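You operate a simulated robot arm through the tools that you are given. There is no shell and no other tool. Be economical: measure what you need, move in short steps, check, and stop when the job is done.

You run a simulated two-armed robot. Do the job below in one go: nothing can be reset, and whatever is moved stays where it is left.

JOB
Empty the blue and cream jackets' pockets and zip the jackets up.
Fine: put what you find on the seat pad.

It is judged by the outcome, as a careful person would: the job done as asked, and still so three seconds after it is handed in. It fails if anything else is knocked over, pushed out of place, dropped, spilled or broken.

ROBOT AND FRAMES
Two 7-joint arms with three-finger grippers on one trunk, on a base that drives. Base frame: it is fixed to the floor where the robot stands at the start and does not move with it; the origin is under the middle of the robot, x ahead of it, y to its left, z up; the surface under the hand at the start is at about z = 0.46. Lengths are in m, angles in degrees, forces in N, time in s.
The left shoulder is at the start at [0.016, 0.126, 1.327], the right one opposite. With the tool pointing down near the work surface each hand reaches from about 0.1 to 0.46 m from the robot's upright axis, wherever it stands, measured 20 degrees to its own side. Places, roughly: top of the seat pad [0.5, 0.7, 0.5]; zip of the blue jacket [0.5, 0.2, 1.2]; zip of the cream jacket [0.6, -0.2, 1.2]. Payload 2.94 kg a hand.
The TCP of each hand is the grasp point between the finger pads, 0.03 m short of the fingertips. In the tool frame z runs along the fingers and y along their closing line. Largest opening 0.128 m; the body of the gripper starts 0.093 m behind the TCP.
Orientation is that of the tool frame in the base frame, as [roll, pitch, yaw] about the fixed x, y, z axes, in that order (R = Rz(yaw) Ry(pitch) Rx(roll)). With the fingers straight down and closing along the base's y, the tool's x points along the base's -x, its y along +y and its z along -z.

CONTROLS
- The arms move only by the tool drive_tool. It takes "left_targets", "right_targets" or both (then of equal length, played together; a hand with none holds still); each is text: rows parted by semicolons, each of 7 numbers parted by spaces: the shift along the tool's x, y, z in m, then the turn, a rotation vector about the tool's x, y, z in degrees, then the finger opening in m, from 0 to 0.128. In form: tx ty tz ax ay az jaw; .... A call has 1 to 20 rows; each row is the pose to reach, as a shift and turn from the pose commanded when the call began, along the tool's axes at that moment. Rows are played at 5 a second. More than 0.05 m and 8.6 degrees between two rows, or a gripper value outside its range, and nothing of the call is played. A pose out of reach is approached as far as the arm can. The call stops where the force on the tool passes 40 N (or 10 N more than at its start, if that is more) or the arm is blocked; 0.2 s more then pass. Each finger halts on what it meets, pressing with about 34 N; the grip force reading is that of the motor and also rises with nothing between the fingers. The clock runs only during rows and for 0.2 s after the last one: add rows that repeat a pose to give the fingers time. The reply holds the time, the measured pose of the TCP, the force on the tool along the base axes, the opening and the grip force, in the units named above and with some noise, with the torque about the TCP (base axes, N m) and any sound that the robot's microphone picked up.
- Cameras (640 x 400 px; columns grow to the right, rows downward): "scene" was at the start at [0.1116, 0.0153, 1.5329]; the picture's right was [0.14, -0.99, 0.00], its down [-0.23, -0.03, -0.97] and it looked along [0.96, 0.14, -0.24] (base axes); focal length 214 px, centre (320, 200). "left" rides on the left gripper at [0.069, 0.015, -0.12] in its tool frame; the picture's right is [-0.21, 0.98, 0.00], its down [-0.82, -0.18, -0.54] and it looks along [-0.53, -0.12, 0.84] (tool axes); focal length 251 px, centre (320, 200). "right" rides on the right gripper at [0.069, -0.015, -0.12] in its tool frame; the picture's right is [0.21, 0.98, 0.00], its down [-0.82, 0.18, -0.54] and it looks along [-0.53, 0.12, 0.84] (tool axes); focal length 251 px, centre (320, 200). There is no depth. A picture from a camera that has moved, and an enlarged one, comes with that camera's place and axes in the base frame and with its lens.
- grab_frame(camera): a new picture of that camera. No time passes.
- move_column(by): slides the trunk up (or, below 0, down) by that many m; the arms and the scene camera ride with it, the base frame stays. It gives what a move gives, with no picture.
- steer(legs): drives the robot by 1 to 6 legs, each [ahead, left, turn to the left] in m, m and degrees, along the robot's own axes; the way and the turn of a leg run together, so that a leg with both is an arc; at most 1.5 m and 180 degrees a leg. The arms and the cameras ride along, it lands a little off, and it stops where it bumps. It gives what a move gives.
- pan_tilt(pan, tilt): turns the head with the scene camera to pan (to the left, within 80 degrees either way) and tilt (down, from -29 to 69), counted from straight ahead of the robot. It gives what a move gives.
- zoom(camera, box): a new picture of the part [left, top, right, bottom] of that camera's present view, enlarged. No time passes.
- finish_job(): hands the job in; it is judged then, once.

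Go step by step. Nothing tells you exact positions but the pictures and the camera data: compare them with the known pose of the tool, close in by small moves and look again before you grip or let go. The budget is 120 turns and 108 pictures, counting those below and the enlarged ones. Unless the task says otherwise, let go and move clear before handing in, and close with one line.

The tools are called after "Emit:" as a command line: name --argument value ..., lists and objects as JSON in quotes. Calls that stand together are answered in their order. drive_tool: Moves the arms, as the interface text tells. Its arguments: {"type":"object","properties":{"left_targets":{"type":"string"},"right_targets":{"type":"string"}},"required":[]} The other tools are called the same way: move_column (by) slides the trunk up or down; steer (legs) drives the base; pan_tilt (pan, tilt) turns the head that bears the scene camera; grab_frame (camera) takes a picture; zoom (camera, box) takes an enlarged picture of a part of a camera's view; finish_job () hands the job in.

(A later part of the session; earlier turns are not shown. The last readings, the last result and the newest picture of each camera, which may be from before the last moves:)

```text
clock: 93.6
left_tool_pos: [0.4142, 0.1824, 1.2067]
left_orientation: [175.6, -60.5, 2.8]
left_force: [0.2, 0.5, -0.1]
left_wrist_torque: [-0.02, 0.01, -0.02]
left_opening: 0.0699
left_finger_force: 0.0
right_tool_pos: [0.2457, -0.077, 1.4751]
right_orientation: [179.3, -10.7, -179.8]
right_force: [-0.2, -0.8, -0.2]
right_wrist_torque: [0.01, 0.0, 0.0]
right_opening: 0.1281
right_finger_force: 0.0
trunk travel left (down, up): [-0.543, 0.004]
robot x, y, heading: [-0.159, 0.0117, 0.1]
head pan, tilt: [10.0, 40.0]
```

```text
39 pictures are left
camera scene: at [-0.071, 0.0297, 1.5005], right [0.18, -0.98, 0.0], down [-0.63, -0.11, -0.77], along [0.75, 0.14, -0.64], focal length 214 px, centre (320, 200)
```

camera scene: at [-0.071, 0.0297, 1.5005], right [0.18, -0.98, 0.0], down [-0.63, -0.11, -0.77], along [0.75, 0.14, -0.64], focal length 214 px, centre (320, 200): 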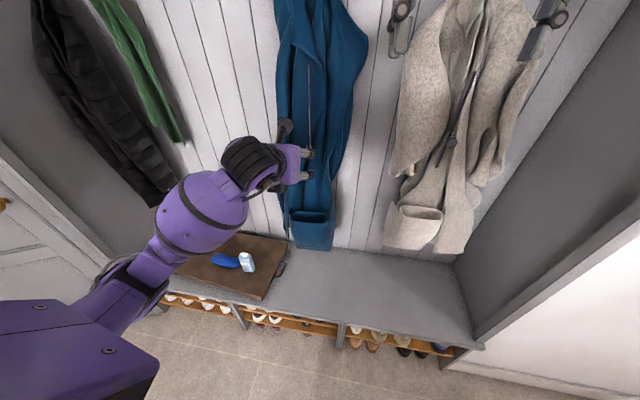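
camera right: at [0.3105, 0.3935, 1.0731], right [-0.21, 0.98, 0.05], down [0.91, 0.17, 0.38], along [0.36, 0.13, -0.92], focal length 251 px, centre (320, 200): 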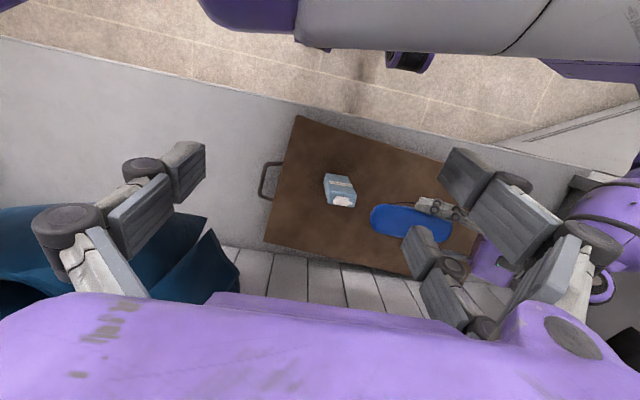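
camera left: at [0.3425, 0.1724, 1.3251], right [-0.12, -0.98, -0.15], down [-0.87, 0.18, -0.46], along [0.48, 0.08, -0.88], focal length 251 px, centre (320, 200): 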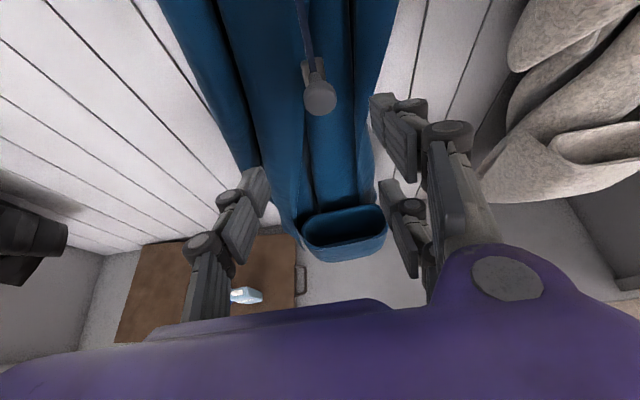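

Both pockets are empty now. Knob at (.51,.175,1.187); moving most of the way in, then a check.

Emit:
drive_tool --left_targets ".008 .002 .03 0 0 0 .07; .016 .0046 .055 0 0 0 .07; .02 .0046 .07 0 0 0 .07; .02 .0046 .07 0 0 0 .07"

Emit:
grab_frame --camera "left"

```text
clock: 94.6
left_tool_pos: [0.4849, 0.1768, 1.1887]
left_orientation: [175.8, -60.5, 2.7]
left_force: [-0.1, 0.4, 0.6]
left_wrist_torque: [0.02, 0.02, -0.02]
left_opening: 0.0699
left_finger_force: 0.0
right_tool_pos: [0.2484, -0.0779, 1.4742]
right_orientation: [179.4, -10.7, -179.8]
right_force: [0.5, 0.5, 0.0]
right_wrist_torque: [0.02, -0.02, 0.03]
right_opening: 0.128
right_finger_force: 0.0
trunk travel left (down, up): [-0.543, 0.004]
robot x, y, heading: [-0.1624, 0.0149, 0.1]
head pan, tilt: [10.0, 40.0]
```

```text
38 pictures are left
camera left: at [0.4136, 0.1664, 1.3072], right [-0.12, -0.98, -0.15], down [-0.87, 0.18, -0.46], along [0.47, 0.08, -0.88], focal length 251 px, centre (320, 200)
```

left: 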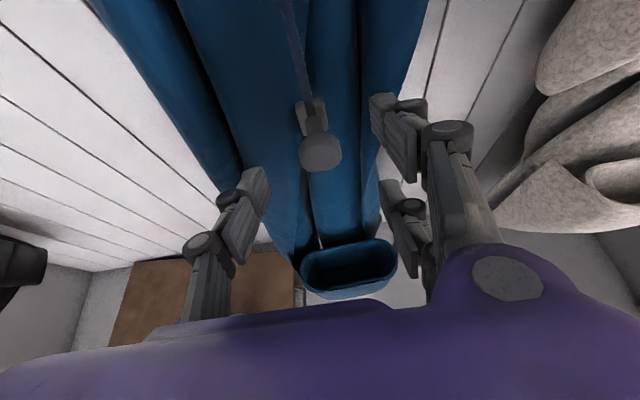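

Knob confirmed at (.509,.174,1.188). Final 2 cm forward, then close.

Emit:
drive_tool --left_targets ".004 .002 .009 0 0 0 .07; .008 .003 .018 0 0 0 .07; .008 .003 .018 0 0 0 .055; .008 .003 .018 0 0 0 .04; .008 .003 .018 0 0 0 .025; .008 .003 .018 0 0 0 .015; .008 .003 .018 0 0 0 .015"

Emit:
zoom --camera "left" --box '[160, 70, 480, 270]'

```text
clock: 96.2
left_tool_pos: [0.5042, 0.1721, 1.1877]
left_orientation: [175.7, -60.5, 2.7]
left_force: [-0.1, 0.3, -0.2]
left_wrist_torque: [-0.02, 0.0, 0.0]
left_opening: 0.0149
left_finger_force: 0.1
right_tool_pos: [0.2489, -0.0779, 1.4737]
right_orientation: [179.3, -10.8, -179.8]
right_force: [0.2, -0.6, 0.5]
right_wrist_torque: [0.01, 0.01, 0.03]
right_opening: 0.1281
right_finger_force: 0.0
trunk travel left (down, up): [-0.543, 0.004]
robot x, y, heading: [-0.1573, 0.0125, 0.0]
head pan, tilt: [10.0, 40.0]
```

```text
2.00 times, centred on (320, 170) of left
camera zoom: at [0.4337, 0.1623, 1.3053], right [-0.12, -0.98, -0.15], down [-0.87, 0.18, -0.46], along [0.47, 0.08, -0.88], focal length 503 px, centre (320, 260)
```

zoom: 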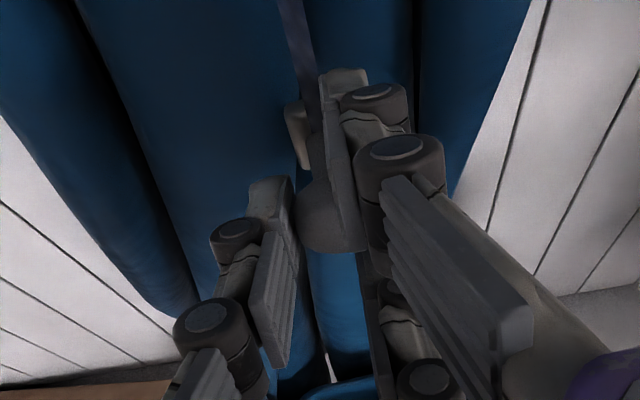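

Nothing gripped yet at 1.5 cm; closing further to see whether the stem is held.

Emit:
drive_tool --left_targets "0 0 0 0 0 0 .008; 0 0 0 0 0 0 0; 0 0 0 0 0 0 0; 0 0 0 0 0 0 0"

Emit:
zoom --camera "left" --box '[240, 90, 400, 210]'

```text
clock: 97.2
left_tool_pos: [0.5054, 0.1713, 1.1868]
left_orientation: [175.8, -60.4, 2.7]
left_force: [-0.5, 0.9, 0.2]
left_wrist_torque: [0.01, 0.0, 0.01]
left_opening: 0.0001
left_finger_force: 2.3
right_tool_pos: [0.2491, -0.078, 1.4739]
right_orientation: [179.3, -10.8, -179.8]
right_force: [0.2, -0.7, 0.3]
right_wrist_torque: [0.03, 0.03, -0.04]
right_opening: 0.1281
right_finger_force: 0.0
trunk travel left (down, up): [-0.543, 0.004]
robot x, y, heading: [-0.1559, 0.0112, 0.3]
head pan, tilt: [10.0, 40.0]
```

```text
3.33 times, centred on (320, 150) of left
camera zoom: at [0.4338, 0.1626, 1.3052], right [-0.12, -0.98, -0.15], down [-0.87, 0.18, -0.46], along [0.47, 0.08, -0.88], focal length 838 px, centre (320, 367)
```

zoom: 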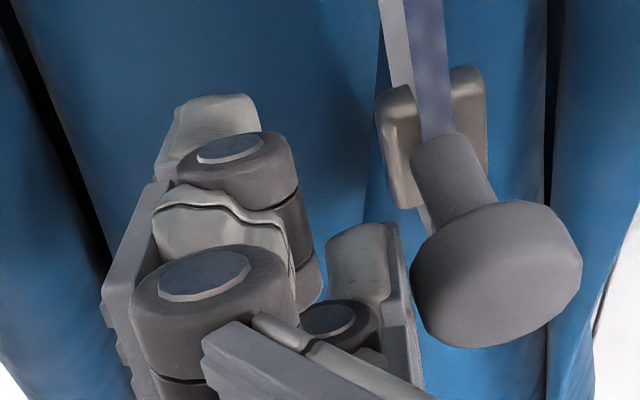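

The knob slipped through the gap between the paired fingers. I'll back out, roll the wrist so the single finger goes beneath the knob with the pair above, and lift it caged.

Emit:
drive_tool --left_targets "0 .005 -.03 0 0 0 0; -.03 .005 -.07 0 0 0 .03; -.05 .005 -.1 0 0 0 .06; -.05 .005 -.1 0 0 0 .06"

Emit:
drive_tool --left_targets "0 0 0 0 0 -8 .06; 0 0 0 0 0 -16 .06; 0 0 0 0 0 -24 .06; 0 0 0 0 0 -32 .06; 0 0 0 0 0 -40 .06; 0 0 0 0 0 -48 .06; 0 0 0 0 0 -56 .06; 0 0 0 0 0 -64 .06; 0 0 0 0 0 -72 .06; 0 0 0 0 0 -80 .06; 0 0 0 0 0 -86 .06; 0 0 0 0 0 -86 .06"

Emit:
grab_frame --camera "scene"

Emit:
grab_frame --camera "left"

```text
clock: 98.2
left_tool_pos: [0.3953, 0.17, 1.1911]
left_orientation: [175.8, -60.4, 2.7]
left_force: [0.6, -0.1, -0.2]
left_wrist_torque: [0.0, -0.02, 0.03]
left_opening: 0.0601
left_finger_force: 0.1
right_tool_pos: [0.2497, -0.0782, 1.4746]
right_orientation: [179.3, -10.9, -179.8]
right_force: [-0.4, -0.2, -0.5]
right_wrist_torque: [0.03, -0.01, 0.01]
right_opening: 0.1279
right_finger_force: 0.0
trunk travel left (down, up): [-0.543, 0.004]
robot x, y, heading: [-0.16, 0.0098, 0.2]
head pan, tilt: [10.0, 40.0]
```

```text
clock: 100.8
left_tool_pos: [0.3938, 0.17, 1.1923]
left_orientation: [119.5, -1.2, 87.1]
left_force: [0.6, 0.4, -0.7]
left_wrist_torque: [0.01, 0.01, -0.01]
left_opening: 0.0602
left_finger_force: 0.1
right_tool_pos: [0.2483, -0.078, 1.4741]
right_orientation: [179.3, -10.9, -179.8]
right_force: [-0.3, 0.3, 0.2]
right_wrist_torque: [0.0, 0.01, 0.0]
right_opening: 0.128
right_finger_force: 0.1
trunk travel left (down, up): [-0.543, 0.004]
robot x, y, heading: [-0.1564, 0.0118, 0.4]
head pan, tilt: [10.0, 40.0]
```

```text
35 pictures are left
camera scene: at [-0.0695, 0.0291, 1.5003], right [0.18, -0.98, 0.0], down [-0.63, -0.11, -0.77], along [0.75, 0.14, -0.64], focal length 214 px, centre (320, 200)
```

scene: 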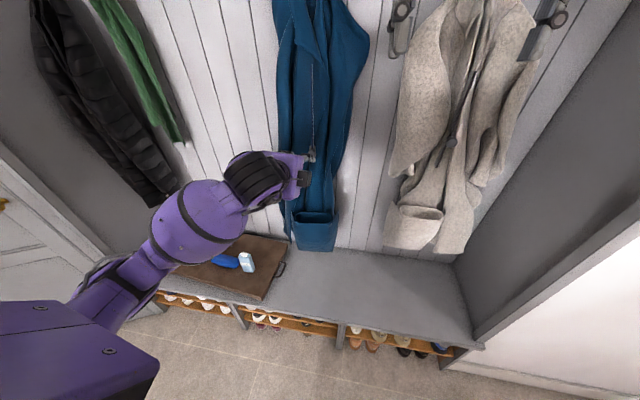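

```text
34 pictures are left
camera left: at [0.2994, 0.2409, 1.2657], right [0.47, -0.26, 0.85], down [-0.6, -0.79, 0.09], along [0.65, -0.55, -0.53], focal length 251 px, centre (320, 200)
```

left: 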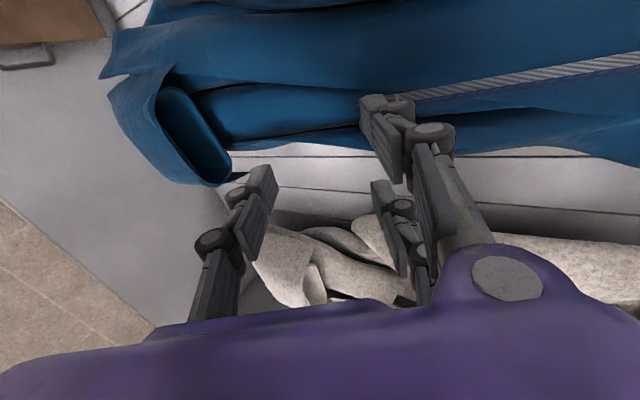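

Roll worked; the single finger is below. Now pitching closer to level.

Emit:
drive_tool --left_targets "0 0 0 -7 0 0 .07; 0 0 0 -14 0 0 .07; 0 0 0 -20 0 0 .07; 0 0 0 -20 0 0 .07"

Emit:
grab_frame --camera "left"

Emit:
zoom --camera "scene" --box '[220, 60, 400, 220]'

```text
clock: 101.8
left_tool_pos: [0.3956, 0.1667, 1.2056]
left_orientation: [113.7, -1.6, 86.4]
left_force: [-0.3, -0.6, 0.4]
left_wrist_torque: [0.0, 0.02, -0.02]
left_opening: 0.07
left_finger_force: 0.0
left hand out of reach, approached as far as the arm can: row 1, 2, 3, 4
right_tool_pos: [0.249, -0.0783, 1.4752]
right_orientation: [179.3, -10.8, -179.8]
right_force: [0.3, -0.9, 0.1]
right_wrist_torque: [0.04, -0.03, 0.02]
right_opening: 0.128
right_finger_force: 0.2
trunk travel left (down, up): [-0.543, 0.004]
robot x, y, heading: [-0.1542, 0.0115, 0.4]
head pan, tilt: [10.0, 40.0]
```

```text
33 pictures are left
camera left: at [0.2958, 0.2385, 1.2693], right [0.38, -0.26, 0.89], down [-0.62, -0.79, 0.03], along [0.69, -0.56, -0.46], focal length 251 px, centre (320, 200)
```

left: 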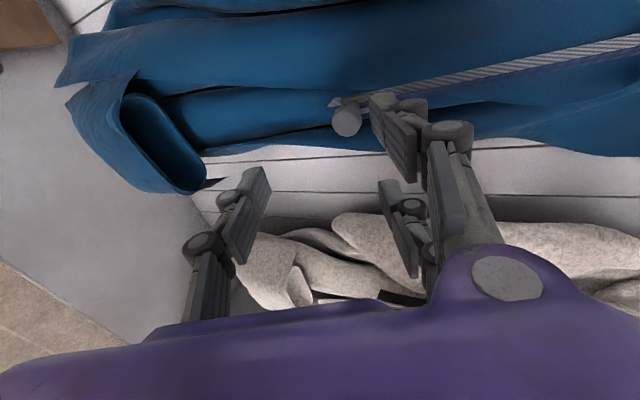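

```text
2.50 times, centred on (310, 140) of scene
camera zoom: at [-0.0698, 0.0293, 1.5003], right [0.18, -0.98, 0.0], down [-0.63, -0.11, -0.77], along [0.75, 0.14, -0.64], focal length 536 px, centre (345, 350)
```

zoom: 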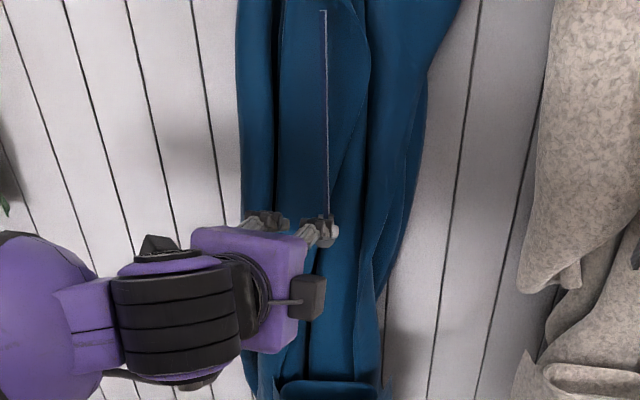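

Knob now near (.509,.157,1.187). Approaching 65% of the way and checking.

Emit:
drive_tool --left_targets "-.001 .006 .025 0 0 0 .075; -.002 .012 .05 0 0 0 .075; -.0025 .017 .07 0 0 0 .075; -.0025 .017 .07 0 0 0 .075"

Emit:
grab_frame --camera "left"

```text
clock: 102.8
left_tool_pos: [0.4666, 0.1582, 1.1951]
left_orientation: [113.6, -1.7, 86.3]
left_force: [-0.4, 0.4, -0.6]
left_wrist_torque: [0.01, 0.01, -0.04]
left_opening: 0.0751
left_finger_force: 0.1
right_tool_pos: [0.249, -0.0786, 1.4739]
right_orientation: [179.3, -10.8, -179.8]
right_force: [-0.6, 0.1, -0.1]
right_wrist_torque: [-0.01, 0.0, -0.01]
right_opening: 0.1279
right_finger_force: 0.2
trunk travel left (down, up): [-0.543, 0.004]
robot x, y, heading: [-0.1561, 0.0121, 0.7]
head pan, tilt: [10.0, 40.0]
```

```text
31 pictures are left
camera left: at [0.3661, 0.2319, 1.2576], right [0.38, -0.26, 0.89], down [-0.62, -0.78, 0.03], along [0.69, -0.56, -0.46], focal length 251 px, centre (320, 200)
```

left: 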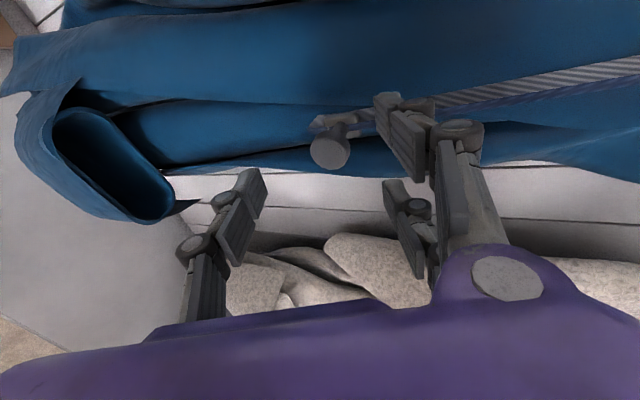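

Knob ≈(.494,.163,1.19). Final approach and partial closing.

Emit:
drive_tool --left_targets ".003 .002 .014 0 0 0 .075; .005 .005 .028 0 0 0 .075; .005 .005 .028 0 0 0 .06; .005 .005 .028 0 0 0 .045; .005 .005 .028 0 0 0 .045"

Emit:
grab_frame --camera "left"

```text
clock: 104.0
left_tool_pos: [0.4945, 0.1619, 1.188]
left_orientation: [113.6, -1.6, 86.3]
left_force: [1.0, -1.1, 0.4]
left_wrist_torque: [-0.03, 0.02, -0.02]
left_opening: 0.0452
left_finger_force: 0.1
right_tool_pos: [0.2495, -0.0785, 1.4742]
right_orientation: [179.3, -10.9, -179.8]
right_force: [-0.9, 0.1, 0.0]
right_wrist_torque: [-0.02, 0.01, 0.02]
right_opening: 0.128
right_finger_force: 0.1
trunk travel left (down, up): [-0.543, 0.004]
robot x, y, heading: [-0.1579, 0.0096, -0.2]
head pan, tilt: [10.0, 40.0]
```

```text
30 pictures are left
camera left: at [0.3947, 0.2349, 1.2503], right [0.38, -0.26, 0.89], down [-0.62, -0.78, 0.03], along [0.69, -0.56, -0.46], focal length 251 px, centre (320, 200)
```

left: 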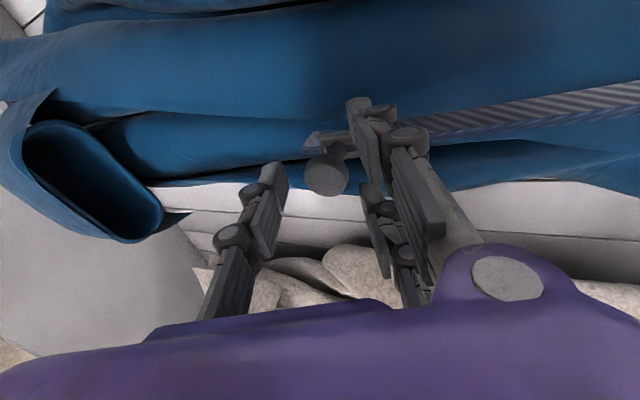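

The knob sits between the single finger (below) and pair (above). A touch deeper, then closing.

Emit:
drive_tool --left_targets "0 0 .008 0 0 0 .045; 0 0 .008 0 0 0 .035; 0 0 .008 0 0 0 .025; 0 0 .008 0 0 0 .02; 0 0 .008 0 0 0 .02"

Emit:
zoom --camera "left" --box '[220, 80, 460, 260]'

```text
clock: 105.2
left_tool_pos: [0.501, 0.1613, 1.1844]
left_orientation: [113.7, -1.6, 86.4]
left_force: [0.3, -0.5, -0.8]
left_wrist_torque: [-0.01, 0.01, -0.03]
left_opening: 0.0201
left_finger_force: 0.2
right_tool_pos: [0.2496, -0.0781, 1.4744]
right_orientation: [179.3, -10.7, -179.8]
right_force: [0.1, 0.1, -0.1]
right_wrist_torque: [0.04, 0.02, 0.0]
right_opening: 0.1281
right_finger_force: 0.0
trunk travel left (down, up): [-0.543, 0.004]
robot x, y, heading: [-0.1589, 0.0138, 0.5]
head pan, tilt: [10.0, 40.0]
```

```text
2.22 times, centred on (340, 170) of left
camera zoom: at [0.4015, 0.2345, 1.2472], right [0.38, -0.26, 0.89], down [-0.62, -0.78, 0.03], along [0.69, -0.56, -0.46], focal length 559 px, centre (276, 267)
```

zoom: 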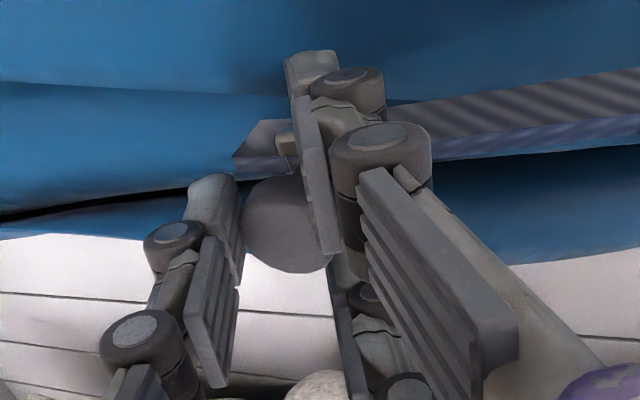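

The finger is right under the knob. Test lift of 4 cm.

Emit:
drive_tool --left_targets "0 .0092 -.004 0 0 0 .02; 0 .0183 -.008 0 0 0 .02; .001 .0275 -.012 0 0 0 .02; .001 .0366 -.016 0 0 0 .02; .001 .0366 -.016 0 0 0 .02"

Emit:
grab_frame --camera "left"

Emit:
zoom --camera "scene" --box '[220, 40, 400, 220]'

```text
clock: 106.4
left_tool_pos: [0.5027, 0.1608, 1.2235]
left_orientation: [113.7, -1.7, 86.4]
left_force: [0.5, -0.5, -0.4]
left_wrist_torque: [0.01, 0.01, 0.03]
left_opening: 0.0202
left_finger_force: 0.0
right_tool_pos: [0.2492, -0.0781, 1.475]
right_orientation: [179.3, -10.9, -179.7]
right_force: [0.1, 0.0, -1.0]
right_wrist_torque: [-0.02, 0.01, -0.03]
right_opening: 0.1277
right_finger_force: 0.0
trunk travel left (down, up): [-0.543, 0.004]
robot x, y, heading: [-0.162, 0.0102, 0.2]
head pan, tilt: [10.0, 40.0]
```

```text
28 pictures are left
camera left: at [0.4015, 0.2343, 1.2877], right [0.38, -0.26, 0.89], down [-0.62, -0.79, 0.03], along [0.69, -0.56, -0.46], focal length 251 px, centre (320, 200)
```

left: 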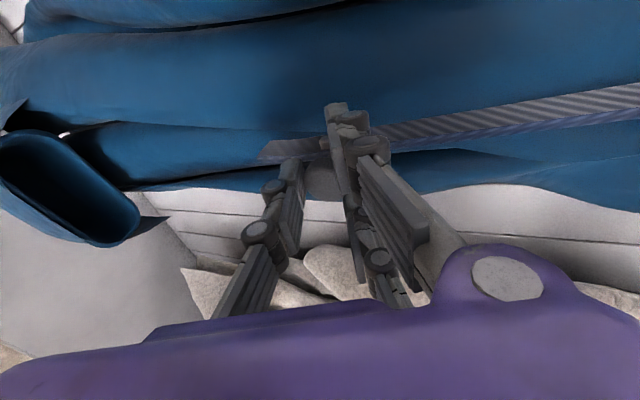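

```text
2.22 times, centred on (310, 130) of scene
camera zoom: at [-0.0695, 0.0292, 1.5003], right [0.18, -0.98, 0.0], down [-0.63, -0.11, -0.77], along [0.75, 0.14, -0.64], focal length 477 px, centre (342, 356)
```

zoom: 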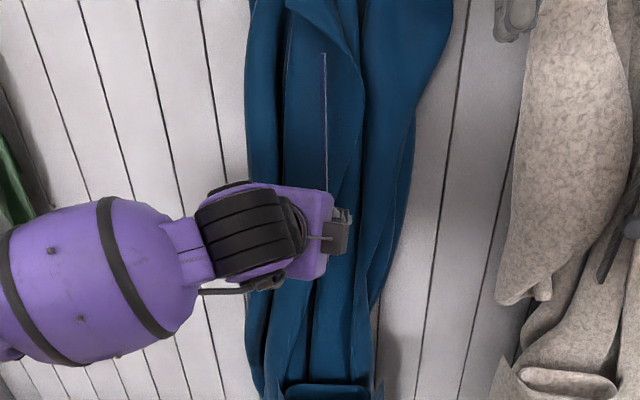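

The slider is riding up with the hand; the track tops out near z 1.42, y .16. Continuing 9 cm.

Emit:
drive_tool --left_targets "0 .0137 -.006 0 0 0 .02; 0 .0275 -.012 0 0 0 .02; 0 .0412 -.018 0 0 0 .02; 0 .055 -.024 0 0 0 .02; .001 .0687 -.03 0 0 0 .02; .001 .0824 -.036 0 0 0 .02; .001 .0824 -.036 0 0 0 .02"

Emit:
grab_frame --camera "left"

```text
clock: 108.0
left_tool_pos: [0.5022, 0.1612, 1.3148]
left_orientation: [113.7, -1.5, 86.3]
left_force: [0.2, -0.1, -0.4]
left_wrist_torque: [0.01, -0.03, 0.01]
left_opening: 0.0203
left_finger_force: 0.5
right_tool_pos: [0.2495, -0.0778, 1.4739]
right_orientation: [179.3, -10.8, -179.9]
right_force: [0.4, -0.2, 0.2]
right_wrist_torque: [0.01, 0.0, 0.0]
right_opening: 0.1278
right_finger_force: 0.1
trunk travel left (down, up): [-0.543, 0.004]
robot x, y, heading: [-0.1578, 0.0069, 0.1]
head pan, tilt: [10.0, 40.0]
```

```text
26 pictures are left
camera left: at [0.4015, 0.2329, 1.3774], right [0.38, -0.26, 0.89], down [-0.62, -0.79, 0.03], along [0.69, -0.56, -0.46], focal length 251 px, centre (320, 200)
```

left: 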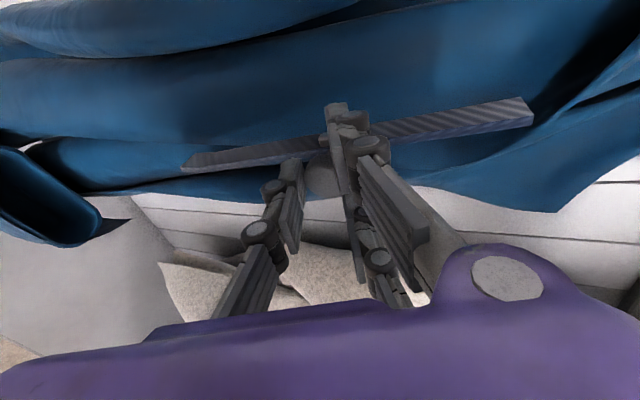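

Still caged and sliding. The end of the track is near z 1.41; continuing in smaller steps to the stop.

Emit:
drive_tool --left_targets "0 .0137 -.006 0 0 0 .02; 0 .0275 -.012 0 0 0 .02; 0 .0412 -.018 0 0 0 .02; 0 .055 -.024 0 0 0 .02; 0 .0641 -.028 0 0 0 .02; 0 .0733 -.032 0 0 0 .02; 0 .0797 -.035 0 0 0 .02; 0 .0843 -.037 0 0 0 .02; 0 .0889 -.039 0 0 0 .02; 0 .0935 -.041 0 0 0 .02"

Emit:
grab_frame --camera "left"

Emit:
grab_frame --camera "scene"

```text
clock: 110.2
left_tool_pos: [0.5013, 0.1572, 1.4165]
left_orientation: [113.7, -1.5, 86.4]
left_force: [-5.7, -1.6, -10.2]
left_wrist_torque: [0.0, 0.28, -0.08]
left_opening: 0.0277
left_finger_force: 6.3
right_tool_pos: [0.2493, -0.0786, 1.4749]
right_orientation: [179.3, -10.7, -179.9]
right_force: [0.0, -0.5, -0.3]
right_wrist_torque: [-0.01, 0.0, 0.0]
right_opening: 0.128
right_finger_force: 0.1
trunk travel left (down, up): [-0.543, 0.004]
robot x, y, heading: [-0.1574, 0.0128, 0.3]
head pan, tilt: [10.0, 40.0]
```

```text
25 pictures are left
camera left: at [0.4011, 0.2295, 1.4795], right [0.38, -0.26, 0.89], down [-0.62, -0.78, 0.03], along [0.69, -0.56, -0.46], focal length 251 px, centre (320, 200)
```

left: 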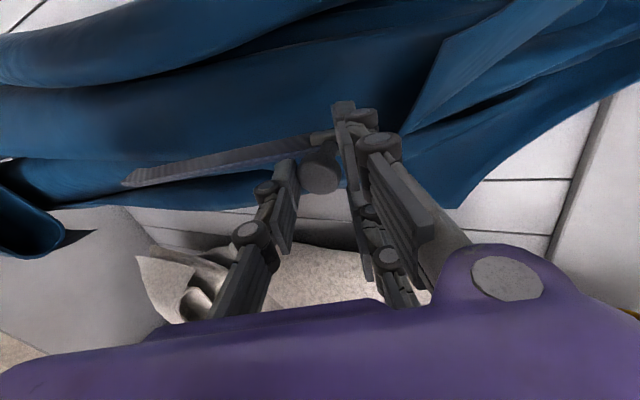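

```text
24 pictures are left
camera scene: at [-0.0699, 0.0291, 1.5004], right [0.18, -0.98, 0.0], down [-0.63, -0.11, -0.77], along [0.75, 0.14, -0.64], focal length 214 px, centre (320, 200)
```

scene: 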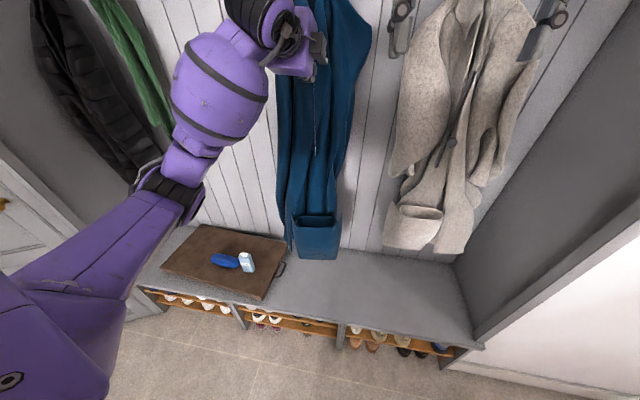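

The slider hit the end stop at the top of the track. Opening and retreating straight back.

Emit:
drive_tool --left_targets "0 0 0 0 0 0 .04; 0 0 0 0 0 0 .06; 0 0 0 0 0 0 .075; 0 0 0 0 0 0 .075; 0 -.008 -.02 0 0 0 .075; 0 -.02 -.05 0 0 0 .075; 0 -.036 -.09 0 0 0 .075; 0 -.036 -.09 0 0 0 .075"

Emit:
grab_frame --camera "left"

```text
clock: 112.0
left_tool_pos: [0.404, 0.1624, 1.418]
left_orientation: [113.8, -1.7, 86.4]
left_force: [-0.1, 0.9, 0.0]
left_wrist_torque: [0.01, 0.01, -0.01]
left_opening: 0.0749
left_finger_force: 0.1
right_tool_pos: [0.2493, -0.0785, 1.4738]
right_orientation: [179.3, -10.8, -179.8]
right_force: [-0.4, 0.0, 0.1]
right_wrist_torque: [-0.03, 0.04, -0.01]
right_opening: 0.1281
right_finger_force: 0.1
trunk travel left (down, up): [-0.543, 0.004]
robot x, y, heading: [-0.1589, 0.0107, 0.1]
head pan, tilt: [10.0, 40.0]
```

```text
23 pictures are left
camera left: at [0.3046, 0.2361, 1.4814], right [0.38, -0.26, 0.89], down [-0.62, -0.79, 0.03], along [0.69, -0.56, -0.46], focal length 251 px, centre (320, 200)
```

left: 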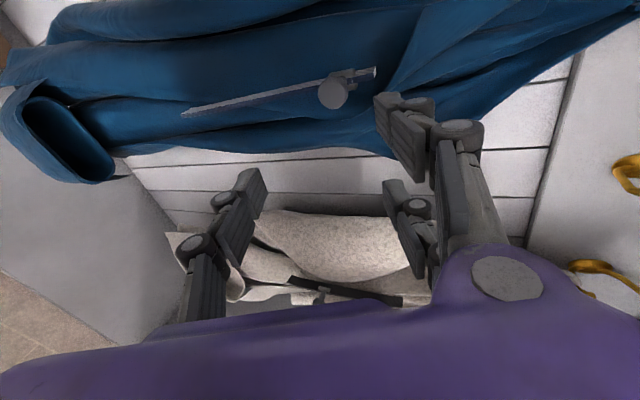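

Slider is near the top; zooming to check the small remainder.

Emit:
zoom --camera "left" --box '[260, 40, 420, 140]'

```text
4.00 times, centred on (340, 90) of left
camera zoom: at [0.3046, 0.2361, 1.4814], right [0.38, -0.26, 0.89], down [-0.62, -0.79, 0.03], along [0.69, -0.56, -0.46], focal length 1006 px, centre (240, 640)
```

zoom: 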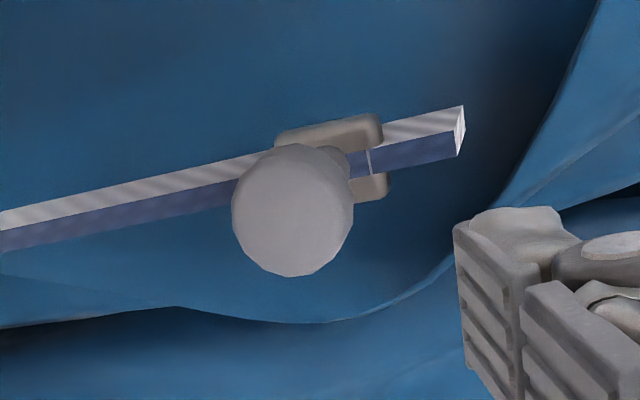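

A ~1.8 cm bit of track shows above the slider. I'll re-cage loosely with the lower finger under the knob and press once more to verify it's at the stop.

Emit:
drive_tool --left_targets ".001 .009 .03 0 0 0 .075; .002 .018 .06 0 0 0 .075; .003 .029 .092 0 0 0 .075; .003 .029 .092 0 0 0 .075"

Emit:
zoom --camera "left" --box '[220, 80, 460, 260]'

```text
clock: 113.0
left_tool_pos: [0.5004, 0.1593, 1.4091]
left_orientation: [113.7, -1.6, 86.5]
left_force: [-0.4, 0.2, 0.4]
left_wrist_torque: [-0.02, 0.0, 0.0]
left_opening: 0.0752
left_finger_force: 0.0
right_tool_pos: [0.2486, -0.0778, 1.475]
right_orientation: [179.3, -10.8, -179.8]
right_force: [0.7, 0.7, 0.4]
right_wrist_torque: [-0.02, 0.04, -0.02]
right_opening: 0.1281
right_finger_force: 0.1
trunk travel left (down, up): [-0.543, 0.004]
robot x, y, heading: [-0.1575, 0.0112, 0.2]
head pan, tilt: [10.0, 40.0]
```

```text
2.22 times, centred on (340, 170) of left
camera zoom: at [0.4001, 0.2324, 1.4719], right [0.38, -0.26, 0.89], down [-0.62, -0.78, 0.03], along [0.69, -0.56, -0.46], focal length 559 px, centre (276, 267)
```

zoom: 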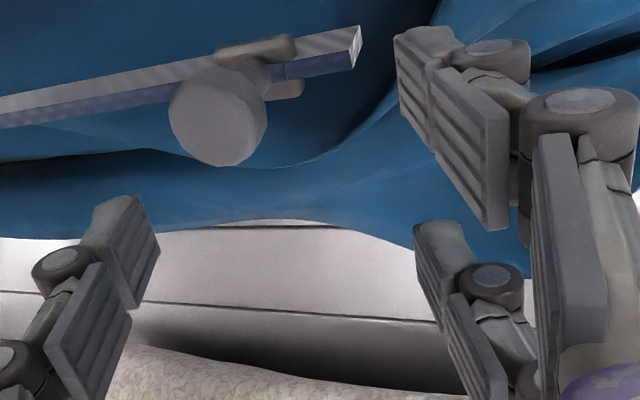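

Clear view: knob ≈(.531,.181,1.383), the track leans inward so the slider had relaxed back. I get the finger beneath it again and press up along the lean.

Emit:
drive_tool --left_targets ".012 -.012 .005 0 0 0 .075; .023 -.02 .01 0 0 0 .075; .023 -.012 .022 0 0 0 .075; .023 -.009 .03 0 0 0 .07; .023 -.009 .03 0 0 0 .055; .023 -.009 .03 0 0 0 .04; .023 -.009 .03 0 0 0 .04"

Emit:
zoom --camera "left" --box '[220, 80, 460, 260]'

```text
clock: 114.6
left_tool_pos: [0.5273, 0.1812, 1.3888]
left_orientation: [113.8, -1.7, 86.2]
left_force: [-0.6, 0.2, -0.5]
left_wrist_torque: [-0.02, -0.03, -0.01]
left_opening: 0.04
left_finger_force: 0.1
right_tool_pos: [0.25, -0.0784, 1.475]
right_orientation: [179.3, -10.9, -179.9]
right_force: [-0.3, 0.0, -0.6]
right_wrist_torque: [0.0, -0.02, -0.03]
right_opening: 0.1278
right_finger_force: 0.1
trunk travel left (down, up): [-0.543, 0.004]
robot x, y, heading: [-0.1552, 0.0097, 0.1]
head pan, tilt: [10.0, 40.0]
```

```text
2.22 times, centred on (340, 170) of left
camera zoom: at [0.4265, 0.2551, 1.4523], right [0.38, -0.26, 0.89], down [-0.62, -0.78, 0.03], along [0.69, -0.56, -0.46], focal length 559 px, centre (276, 267)
```

zoom: 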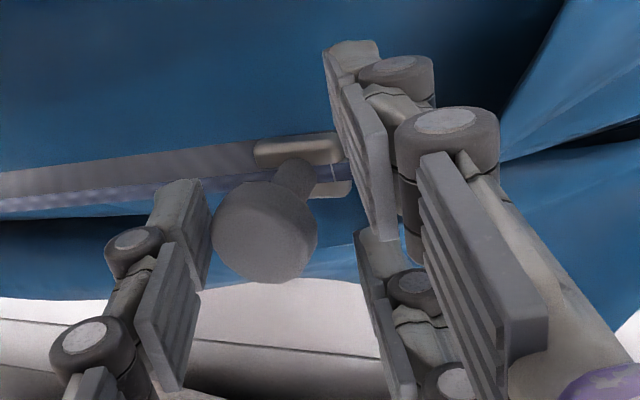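

Well caged. Closing slightly and pressing up along the lean.

Emit:
drive_tool --left_targets "0 0 0 0 0 0 .026; 0 .004 -.001 0 0 0 .026; 0 .008 -.002 0 0 0 .026; 0 .012 -.003 0 0 0 .026; 0 .016 -.004 0 0 0 .026; 0 .02 -.005 0 0 0 .026; 0 .024 -.006 0 0 0 .026; 0 .028 -.007 0 0 0 .026"

Emit:
zoom --camera "left" --box '[220, 80, 460, 260]'

```text
clock: 116.4
left_tool_pos: [0.5299, 0.1813, 1.4193]
left_orientation: [113.6, -1.5, 86.3]
left_force: [-4.4, -1.8, -10.5]
left_wrist_torque: [0.01, 0.0, 0.04]
left_opening: 0.0343
left_finger_force: 5.3
right_tool_pos: [0.2497, -0.0777, 1.475]
right_orientation: [179.3, -10.8, -179.7]
right_force: [-0.6, 0.1, -0.1]
right_wrist_torque: [0.05, 0.0, 0.0]
right_opening: 0.1279
right_finger_force: 0.1
trunk travel left (down, up): [-0.543, 0.004]
robot x, y, heading: [-0.1574, 0.0131, 0.2]
head pan, tilt: [10.0, 40.0]
```

```text
2.22 times, centred on (340, 170) of left
camera zoom: at [0.4308, 0.2538, 1.4819], right [0.38, -0.26, 0.89], down [-0.62, -0.78, 0.03], along [0.69, -0.56, -0.46], focal length 559 px, centre (276, 267)
```

zoom: 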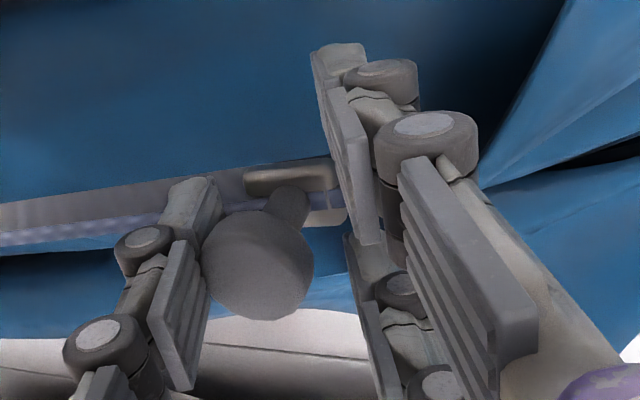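

Same firm stop (~10 N) again: it's at its limit. Releasing and checking.

Emit:
drive_tool --left_targets "0 0 0 0 0 0 .05; 0 0 0 0 0 0 .065; 0 0 0 0 0 0 .075; 0 -.008 -.02 0 0 0 .075; 0 -.02 -.05 0 0 0 .075; 0 -.036 -.09 0 0 0 .075; 0 -.044 -.11 0 0 0 .075; 0 -.044 -.11 0 0 0 .075"

Emit:
zoom --camera "left" --box '[260, 40, 420, 140]'

```text
clock: 118.2
left_tool_pos: [0.4134, 0.1889, 1.4219]
left_orientation: [113.8, -1.5, 86.4]
left_force: [0.6, 0.5, 0.4]
left_wrist_torque: [0.02, -0.03, 0.03]
left_opening: 0.075
left_finger_force: 0.0
right_tool_pos: [0.2511, -0.0779, 1.474]
right_orientation: [179.3, -10.9, -179.8]
right_force: [-0.1, 0.6, -1.1]
right_wrist_torque: [0.04, 0.03, -0.02]
right_opening: 0.128
right_finger_force: 0.0
trunk travel left (down, up): [-0.543, 0.004]
robot x, y, heading: [-0.1633, 0.0127, 0.1]
head pan, tilt: [10.0, 40.0]
```

```text
4.00 times, centred on (340, 90) of left
camera zoom: at [0.3135, 0.2611, 1.4847], right [0.38, -0.26, 0.89], down [-0.62, -0.79, 0.03], along [0.69, -0.56, -0.46], focal length 1006 px, centre (240, 640)
```

zoom: 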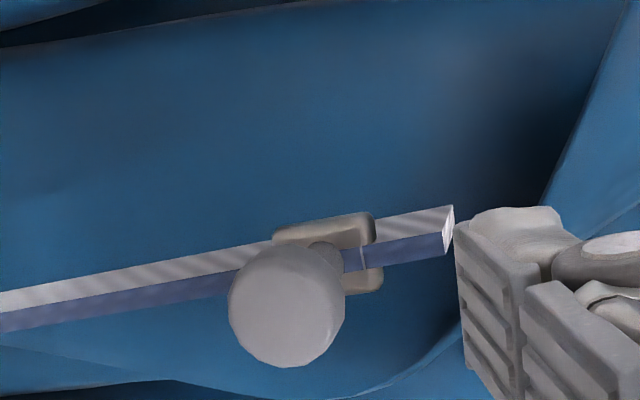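

Same position, so the blue zip is fully closed. Now the cream jacket: back a little, drive right and lower the hand.

Emit:
steer --legs '[[-0.04, 0, 0], [0, -0.415, 0]]'

Emit:
drive_tool --left_targets "0 -.04 .017 0 0 0 .075; 0 -.08 .035 0 0 0 .075; 0 -.12 .052 0 0 0 .075; 0 -.15 .066 0 0 0 .075; 0 -.15 .066 0 0 0 .075"

Emit:
grab_frame --camera "left"

Emit:
grab_frame --camera "scene"

```text
clock: 122.8
left_tool_pos: [0.3733, -0.2239, 1.4226]
left_orientation: [113.7, -1.5, 86.4]
left_force: [0.2, -0.6, 0.2]
left_wrist_torque: [0.0, 0.05, 0.0]
left_opening: 0.0751
left_finger_force: 0.1
right_tool_pos: [0.2112, -0.4902, 1.4752]
right_orientation: [179.4, -10.8, -179.6]
right_force: [-0.2, -0.5, 0.2]
right_wrist_torque: [0.0, 0.01, 0.0]
right_opening: 0.1279
right_finger_force: 0.1
trunk travel left (down, up): [-0.543, 0.004]
robot x, y, heading: [-0.195, -0.4006, 0.5]
head pan, tilt: [10.0, 40.0]
```

```text
clock: 124.0
left_tool_pos: [0.3755, -0.2198, 1.2573]
left_orientation: [113.7, -1.6, 86.5]
left_force: [0.2, -0.3, -0.2]
left_wrist_torque: [0.01, -0.04, -0.02]
left_opening: 0.075
left_finger_force: 0.1
right_tool_pos: [0.2118, -0.4914, 1.4744]
right_orientation: [179.3, -10.7, -179.6]
right_force: [0.6, -0.5, 0.3]
right_wrist_torque: [-0.04, 0.0, -0.01]
right_opening: 0.128
right_finger_force: 0.0
trunk travel left (down, up): [-0.543, 0.004]
robot x, y, heading: [-0.1975, -0.4036, 0.5]
head pan, tilt: [10.0, 40.0]
```

```text
17 pictures are left
camera left: at [0.2741, -0.147, 1.3206], right [0.38, -0.26, 0.89], down [-0.62, -0.79, 0.03], along [0.69, -0.56, -0.46], focal length 251 px, centre (320, 200)
```

left: 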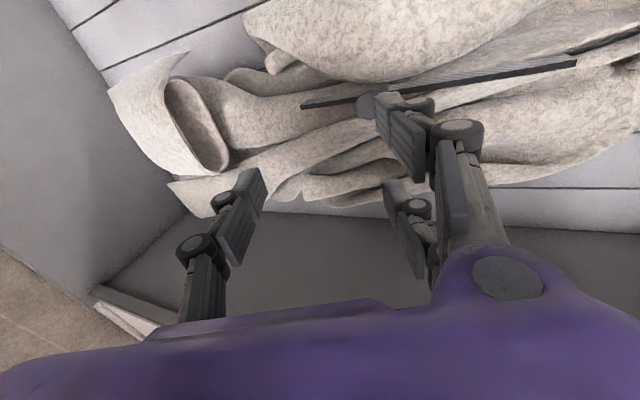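

```text
16 pictures are left
camera scene: at [-0.1078, -0.3849, 1.5003], right [0.18, -0.98, 0.0], down [-0.63, -0.12, -0.77], along [0.75, 0.14, -0.64], focal length 214 px, centre (320, 200)
```

scene: 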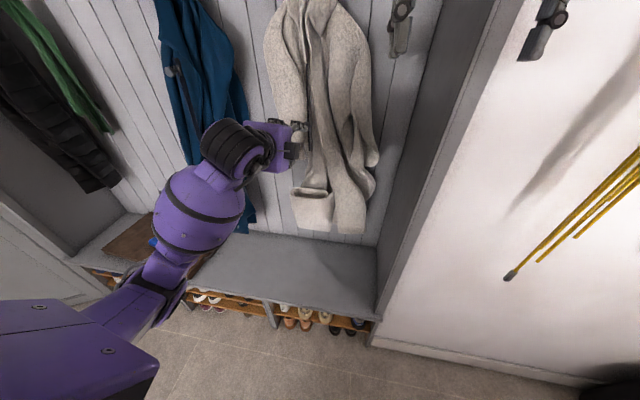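

Cream knob ≈(.55,-.234,1.238). Driving forward 9 cm and aligning.

Emit:
steer --legs '[[0.08, 0, 0]]'

Emit:
drive_tool --left_targets "-.005 -.005 .004 0 0 0 .075; -.011 -.012 .012 0 0 0 .075; -.011 -.012 .012 0 0 0 .075"

Emit:
grab_frame --camera "left"

```text
clock: 125.1
left_tool_pos: [0.4529, -0.2183, 1.2579]
left_orientation: [113.8, -1.6, 86.5]
left_force: [0.0, 0.3, 0.7]
left_wrist_torque: [-0.01, 0.01, -0.01]
left_opening: 0.0748
left_finger_force: 0.0
right_tool_pos: [0.29, -0.4904, 1.4753]
right_orientation: [179.3, -10.9, -179.6]
right_force: [0.2, -0.5, 0.1]
right_wrist_torque: [-0.02, -0.02, -0.04]
right_opening: 0.1281
right_finger_force: 0.1
trunk travel left (down, up): [-0.543, 0.004]
robot x, y, heading: [-0.1179, -0.4029, 0.3]
head pan, tilt: [10.0, 40.0]
```

```text
clock: 125.9
left_tool_pos: [0.4592, -0.2296, 1.2414]
left_orientation: [113.7, -1.7, 86.5]
left_force: [0.3, 0.0, 0.6]
left_wrist_torque: [0.01, 0.01, -0.03]
left_opening: 0.0749
left_finger_force: 0.0
right_tool_pos: [0.2903, -0.4902, 1.4746]
right_orientation: [179.4, -10.9, -179.6]
right_force: [0.4, -0.4, 0.2]
right_wrist_torque: [0.01, 0.02, 0.01]
right_opening: 0.1279
right_finger_force: 0.1
trunk travel left (down, up): [-0.543, 0.004]
robot x, y, heading: [-0.1151, -0.4026, 0.2]
head pan, tilt: [10.0, 40.0]
```

```text
15 pictures are left
camera left: at [0.3588, -0.1573, 1.3044], right [0.38, -0.26, 0.89], down [-0.62, -0.79, 0.03], along [0.69, -0.56, -0.46], focal length 251 px, centre (320, 200)
```

left: 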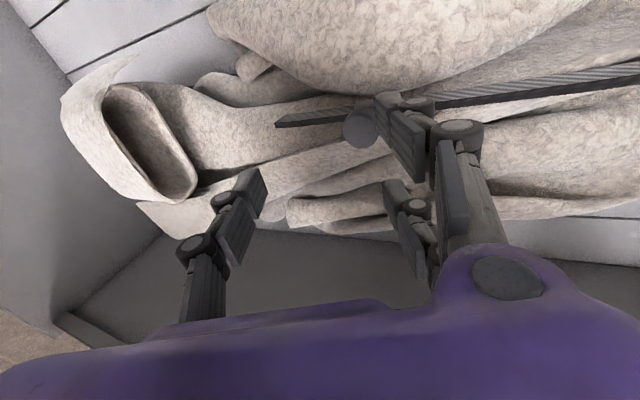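

Knob at (.547,-.233,1.238). Going in and closing to 4 cm.

Emit:
drive_tool --left_targets ".001 .011 .026 0 0 0 .075; .002 .022 .052 0 0 0 .075; .002 .0324 .0776 0 0 0 .075; .002 .0324 .0776 0 0 0 .06; .002 .0324 .0776 0 0 0 .04; .002 .0324 .0776 0 0 0 .04"

Emit:
zoom --camera "left" --box '[220, 80, 460, 260]'

```text
clock: 127.3
left_tool_pos: [0.5442, -0.2332, 1.2389]
left_orientation: [113.8, -1.6, 86.6]
left_force: [-0.6, 0.4, -0.5]
left_wrist_torque: [-0.01, 0.0, 0.03]
left_opening: 0.0404
left_finger_force: 0.0
right_tool_pos: [0.2909, -0.4905, 1.4734]
right_orientation: [179.3, -10.9, -179.6]
right_force: [0.3, 1.1, -0.1]
right_wrist_torque: [-0.01, 0.03, 0.02]
right_opening: 0.1282
right_finger_force: 0.0
trunk travel left (down, up): [-0.543, 0.004]
robot x, y, heading: [-0.1168, -0.4008, 0.4]
head pan, tilt: [10.0, 40.0]
```

```text
2.22 times, centred on (340, 170) of left
camera zoom: at [0.443, -0.1605, 1.302], right [0.38, -0.26, 0.89], down [-0.62, -0.79, 0.03], along [0.69, -0.56, -0.46], focal length 559 px, centre (276, 267)
```

zoom: 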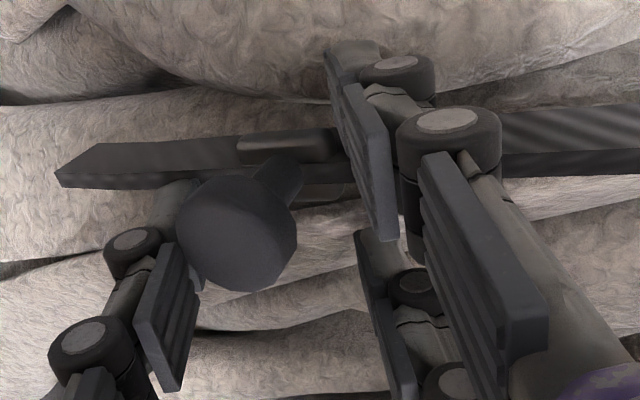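

The finger lies under the knob. Closing a bit and lifting 4 cm along the lean.

Emit:
drive_tool --left_targets "0 0 0 0 0 0 .028; .0005 .0097 -.0029 0 0 0 .026; .001 .0193 -.0058 0 0 0 .026; .0015 .029 -.0086 0 0 0 .026; .002 .0386 -.0115 0 0 0 .026; .002 .0386 -.0115 0 0 0 .026"

Emit:
zoom --camera "left" --box '[180, 60, 480, 260]'

```text
clock: 128.7
left_tool_pos: [0.5484, -0.2338, 1.2808]
left_orientation: [113.7, -1.6, 86.5]
left_force: [-1.2, -0.7, 0.0]
left_wrist_torque: [0.32, -0.66, -0.09]
left_opening: 0.0368
left_finger_force: 33.6
right_tool_pos: [0.2901, -0.4897, 1.4744]
right_orientation: [179.3, -10.8, -179.6]
right_force: [-0.2, -0.6, -0.7]
right_wrist_torque: [0.0, 0.0, 0.0]
right_opening: 0.1279
right_finger_force: 0.0
trunk travel left (down, up): [-0.543, 0.004]
robot x, y, heading: [-0.1198, -0.4016, 0.3]
head pan, tilt: [10.0, 40.0]
```

```text
2.00 times, centred on (330, 160) of left
camera zoom: at [0.447, -0.1598, 1.3436], right [0.38, -0.26, 0.89], down [-0.62, -0.79, 0.03], along [0.69, -0.56, -0.46], focal length 503 px, centre (300, 280)
```

zoom: 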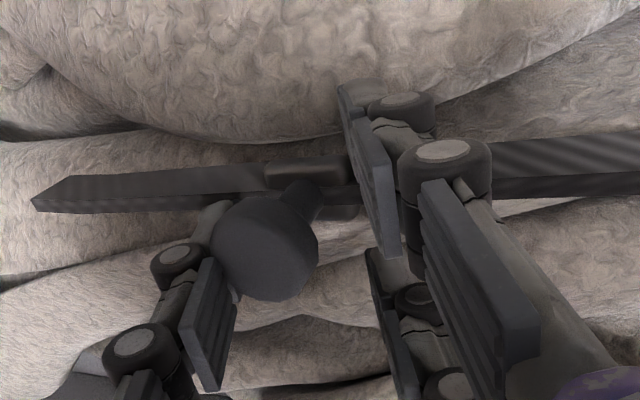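

It's gripped (3.7 cm) and rising. Continuing 8 cm.

Emit:
drive_tool --left_targets ".0005 .0097 -.0029 0 0 0 .03; .001 .0193 -.0058 0 0 0 .03; .0015 .029 -.0086 0 0 0 .03; .002 .0386 -.0115 0 0 0 .03; .0025 .0483 -.0144 0 0 0 .03; .003 .058 -.0173 0 0 0 .03; .0035 .0676 -.02 0 0 0 .03; .004 .0772 -.023 0 0 0 .03; .004 .0772 -.023 0 0 0 .03"

Emit:
zoom --camera "left" --box '[140, 50, 540, 300]'

```text
clock: 130.7
left_tool_pos: [0.5562, -0.2316, 1.3607]
left_orientation: [113.6, -1.5, 86.4]
left_force: [-1.4, -0.1, -0.7]
left_wrist_torque: [0.26, -0.68, -0.2]
left_opening: 0.0366
left_finger_force: 34.3
right_tool_pos: [0.2897, -0.4901, 1.4744]
right_orientation: [179.3, -10.8, -179.6]
right_force: [-0.1, -0.5, -0.4]
right_wrist_torque: [0.01, 0.01, -0.03]
right_opening: 0.1281
right_finger_force: 0.1
trunk travel left (down, up): [-0.543, 0.004]
robot x, y, heading: [-0.1165, -0.4025, 0.4]
head pan, tilt: [10.0, 40.0]
```

```text
1.60 times, centred on (340, 175) of left
camera zoom: at [0.4569, -0.1593, 1.424], right [0.38, -0.26, 0.89], down [-0.62, -0.79, 0.03], along [0.69, -0.56, -0.46], focal length 402 px, centre (288, 240)
```

zoom: 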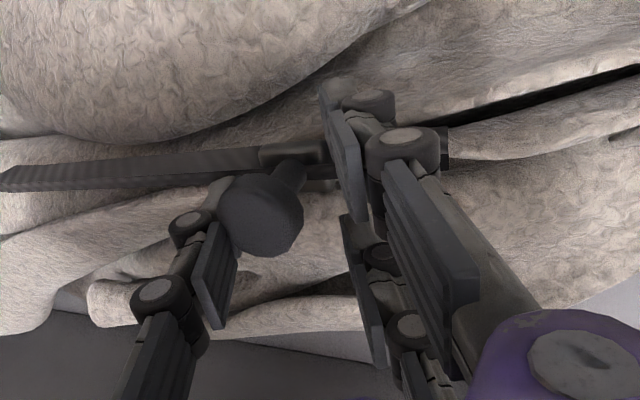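

About 2 cm left. Pressing slowly to the stop.

Emit:
drive_tool --left_targets ".0002 .005 -.0015 0 0 0 .03; .0005 .01 -.003 0 0 0 .03; .0007 .015 -.0045 0 0 0 .03; .001 .02 -.006 0 0 0 .03; .0012 .024 -.0072 0 0 0 .03; .0014 .028 -.0084 0 0 0 .03; .0016 .032 -.0096 0 0 0 .03"

Emit:
zoom --camera "left" --box '[140, 50, 540, 300]'

```text
clock: 132.3
left_tool_pos: [0.5609, -0.2303, 1.3917]
left_orientation: [113.8, -1.6, 86.7]
left_force: [-10.6, -0.8, -10.9]
left_wrist_torque: [0.03, -0.77, 0.12]
left_opening: 0.0365
left_finger_force: 33.9
right_tool_pos: [0.2888, -0.491, 1.4741]
right_orientation: [179.3, -11.0, -179.7]
right_force: [-0.5, 0.8, -0.4]
right_wrist_torque: [0.02, -0.03, -0.02]
right_opening: 0.1282
right_finger_force: 0.1
trunk travel left (down, up): [-0.543, 0.004]
robot x, y, heading: [-0.1165, -0.3991, 0.3]
head pan, tilt: [10.0, 40.0]
```

```text
1.60 times, centred on (340, 175) of left
camera zoom: at [0.461, -0.1577, 1.4553], right [0.38, -0.26, 0.89], down [-0.62, -0.79, 0.03], along [0.69, -0.56, -0.46], focal length 402 px, centre (288, 240)
```

zoom: 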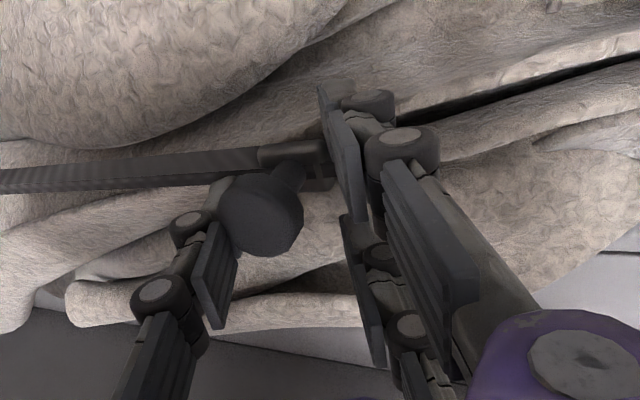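

Firm stop reached (~11 N). Opening and retreating.

Emit:
drive_tool --left_targets "0 0 0 0 0 0 .045; 0 0 0 0 0 0 .06; 0 0 0 0 0 0 .075; 0 0 0 0 0 0 .075; 0 -.008 -.02 0 0 0 .075; 0 -.02 -.05 0 0 0 .075; 0 -.036 -.09 0 0 0 .075; 0 -.044 -.11 0 0 0 .075; 0 -.044 -.11 0 0 0 .075"

Emit:
zoom --camera "left" --box '[260, 40, 420, 140]'

```text
clock: 134.3
left_tool_pos: [0.444, -0.2245, 1.3968]
left_orientation: [113.8, -1.7, 86.5]
left_force: [-0.3, -0.1, -0.4]
left_wrist_torque: [0.0, 0.0, 0.04]
left_opening: 0.0751
left_finger_force: 0.1
right_tool_pos: [0.2912, -0.4893, 1.4739]
right_orientation: [179.3, -10.8, -179.7]
right_force: [1.1, 1.0, 0.5]
right_wrist_torque: [0.02, 0.04, 0.0]
right_opening: 0.1281
right_finger_force: 0.0
trunk travel left (down, up): [-0.543, 0.004]
robot x, y, heading: [-0.121, -0.4019, 0.4]
head pan, tilt: [10.0, 40.0]
```

```text
4.00 times, centred on (340, 90) of left
camera zoom: at [0.3441, -0.1509, 1.4599], right [0.38, -0.26, 0.89], down [-0.62, -0.79, 0.03], along [0.69, -0.56, -0.46], focal length 1006 px, centre (240, 640)
```

zoom: 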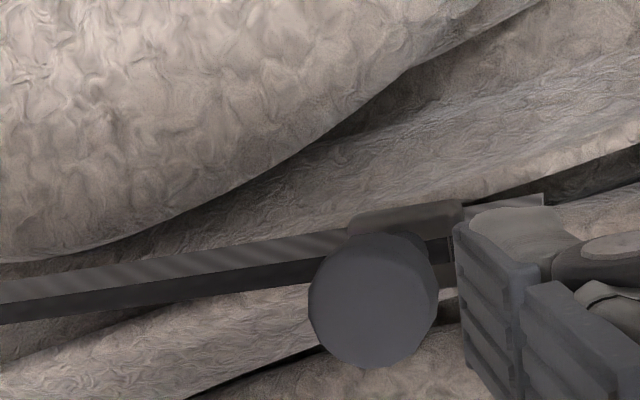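

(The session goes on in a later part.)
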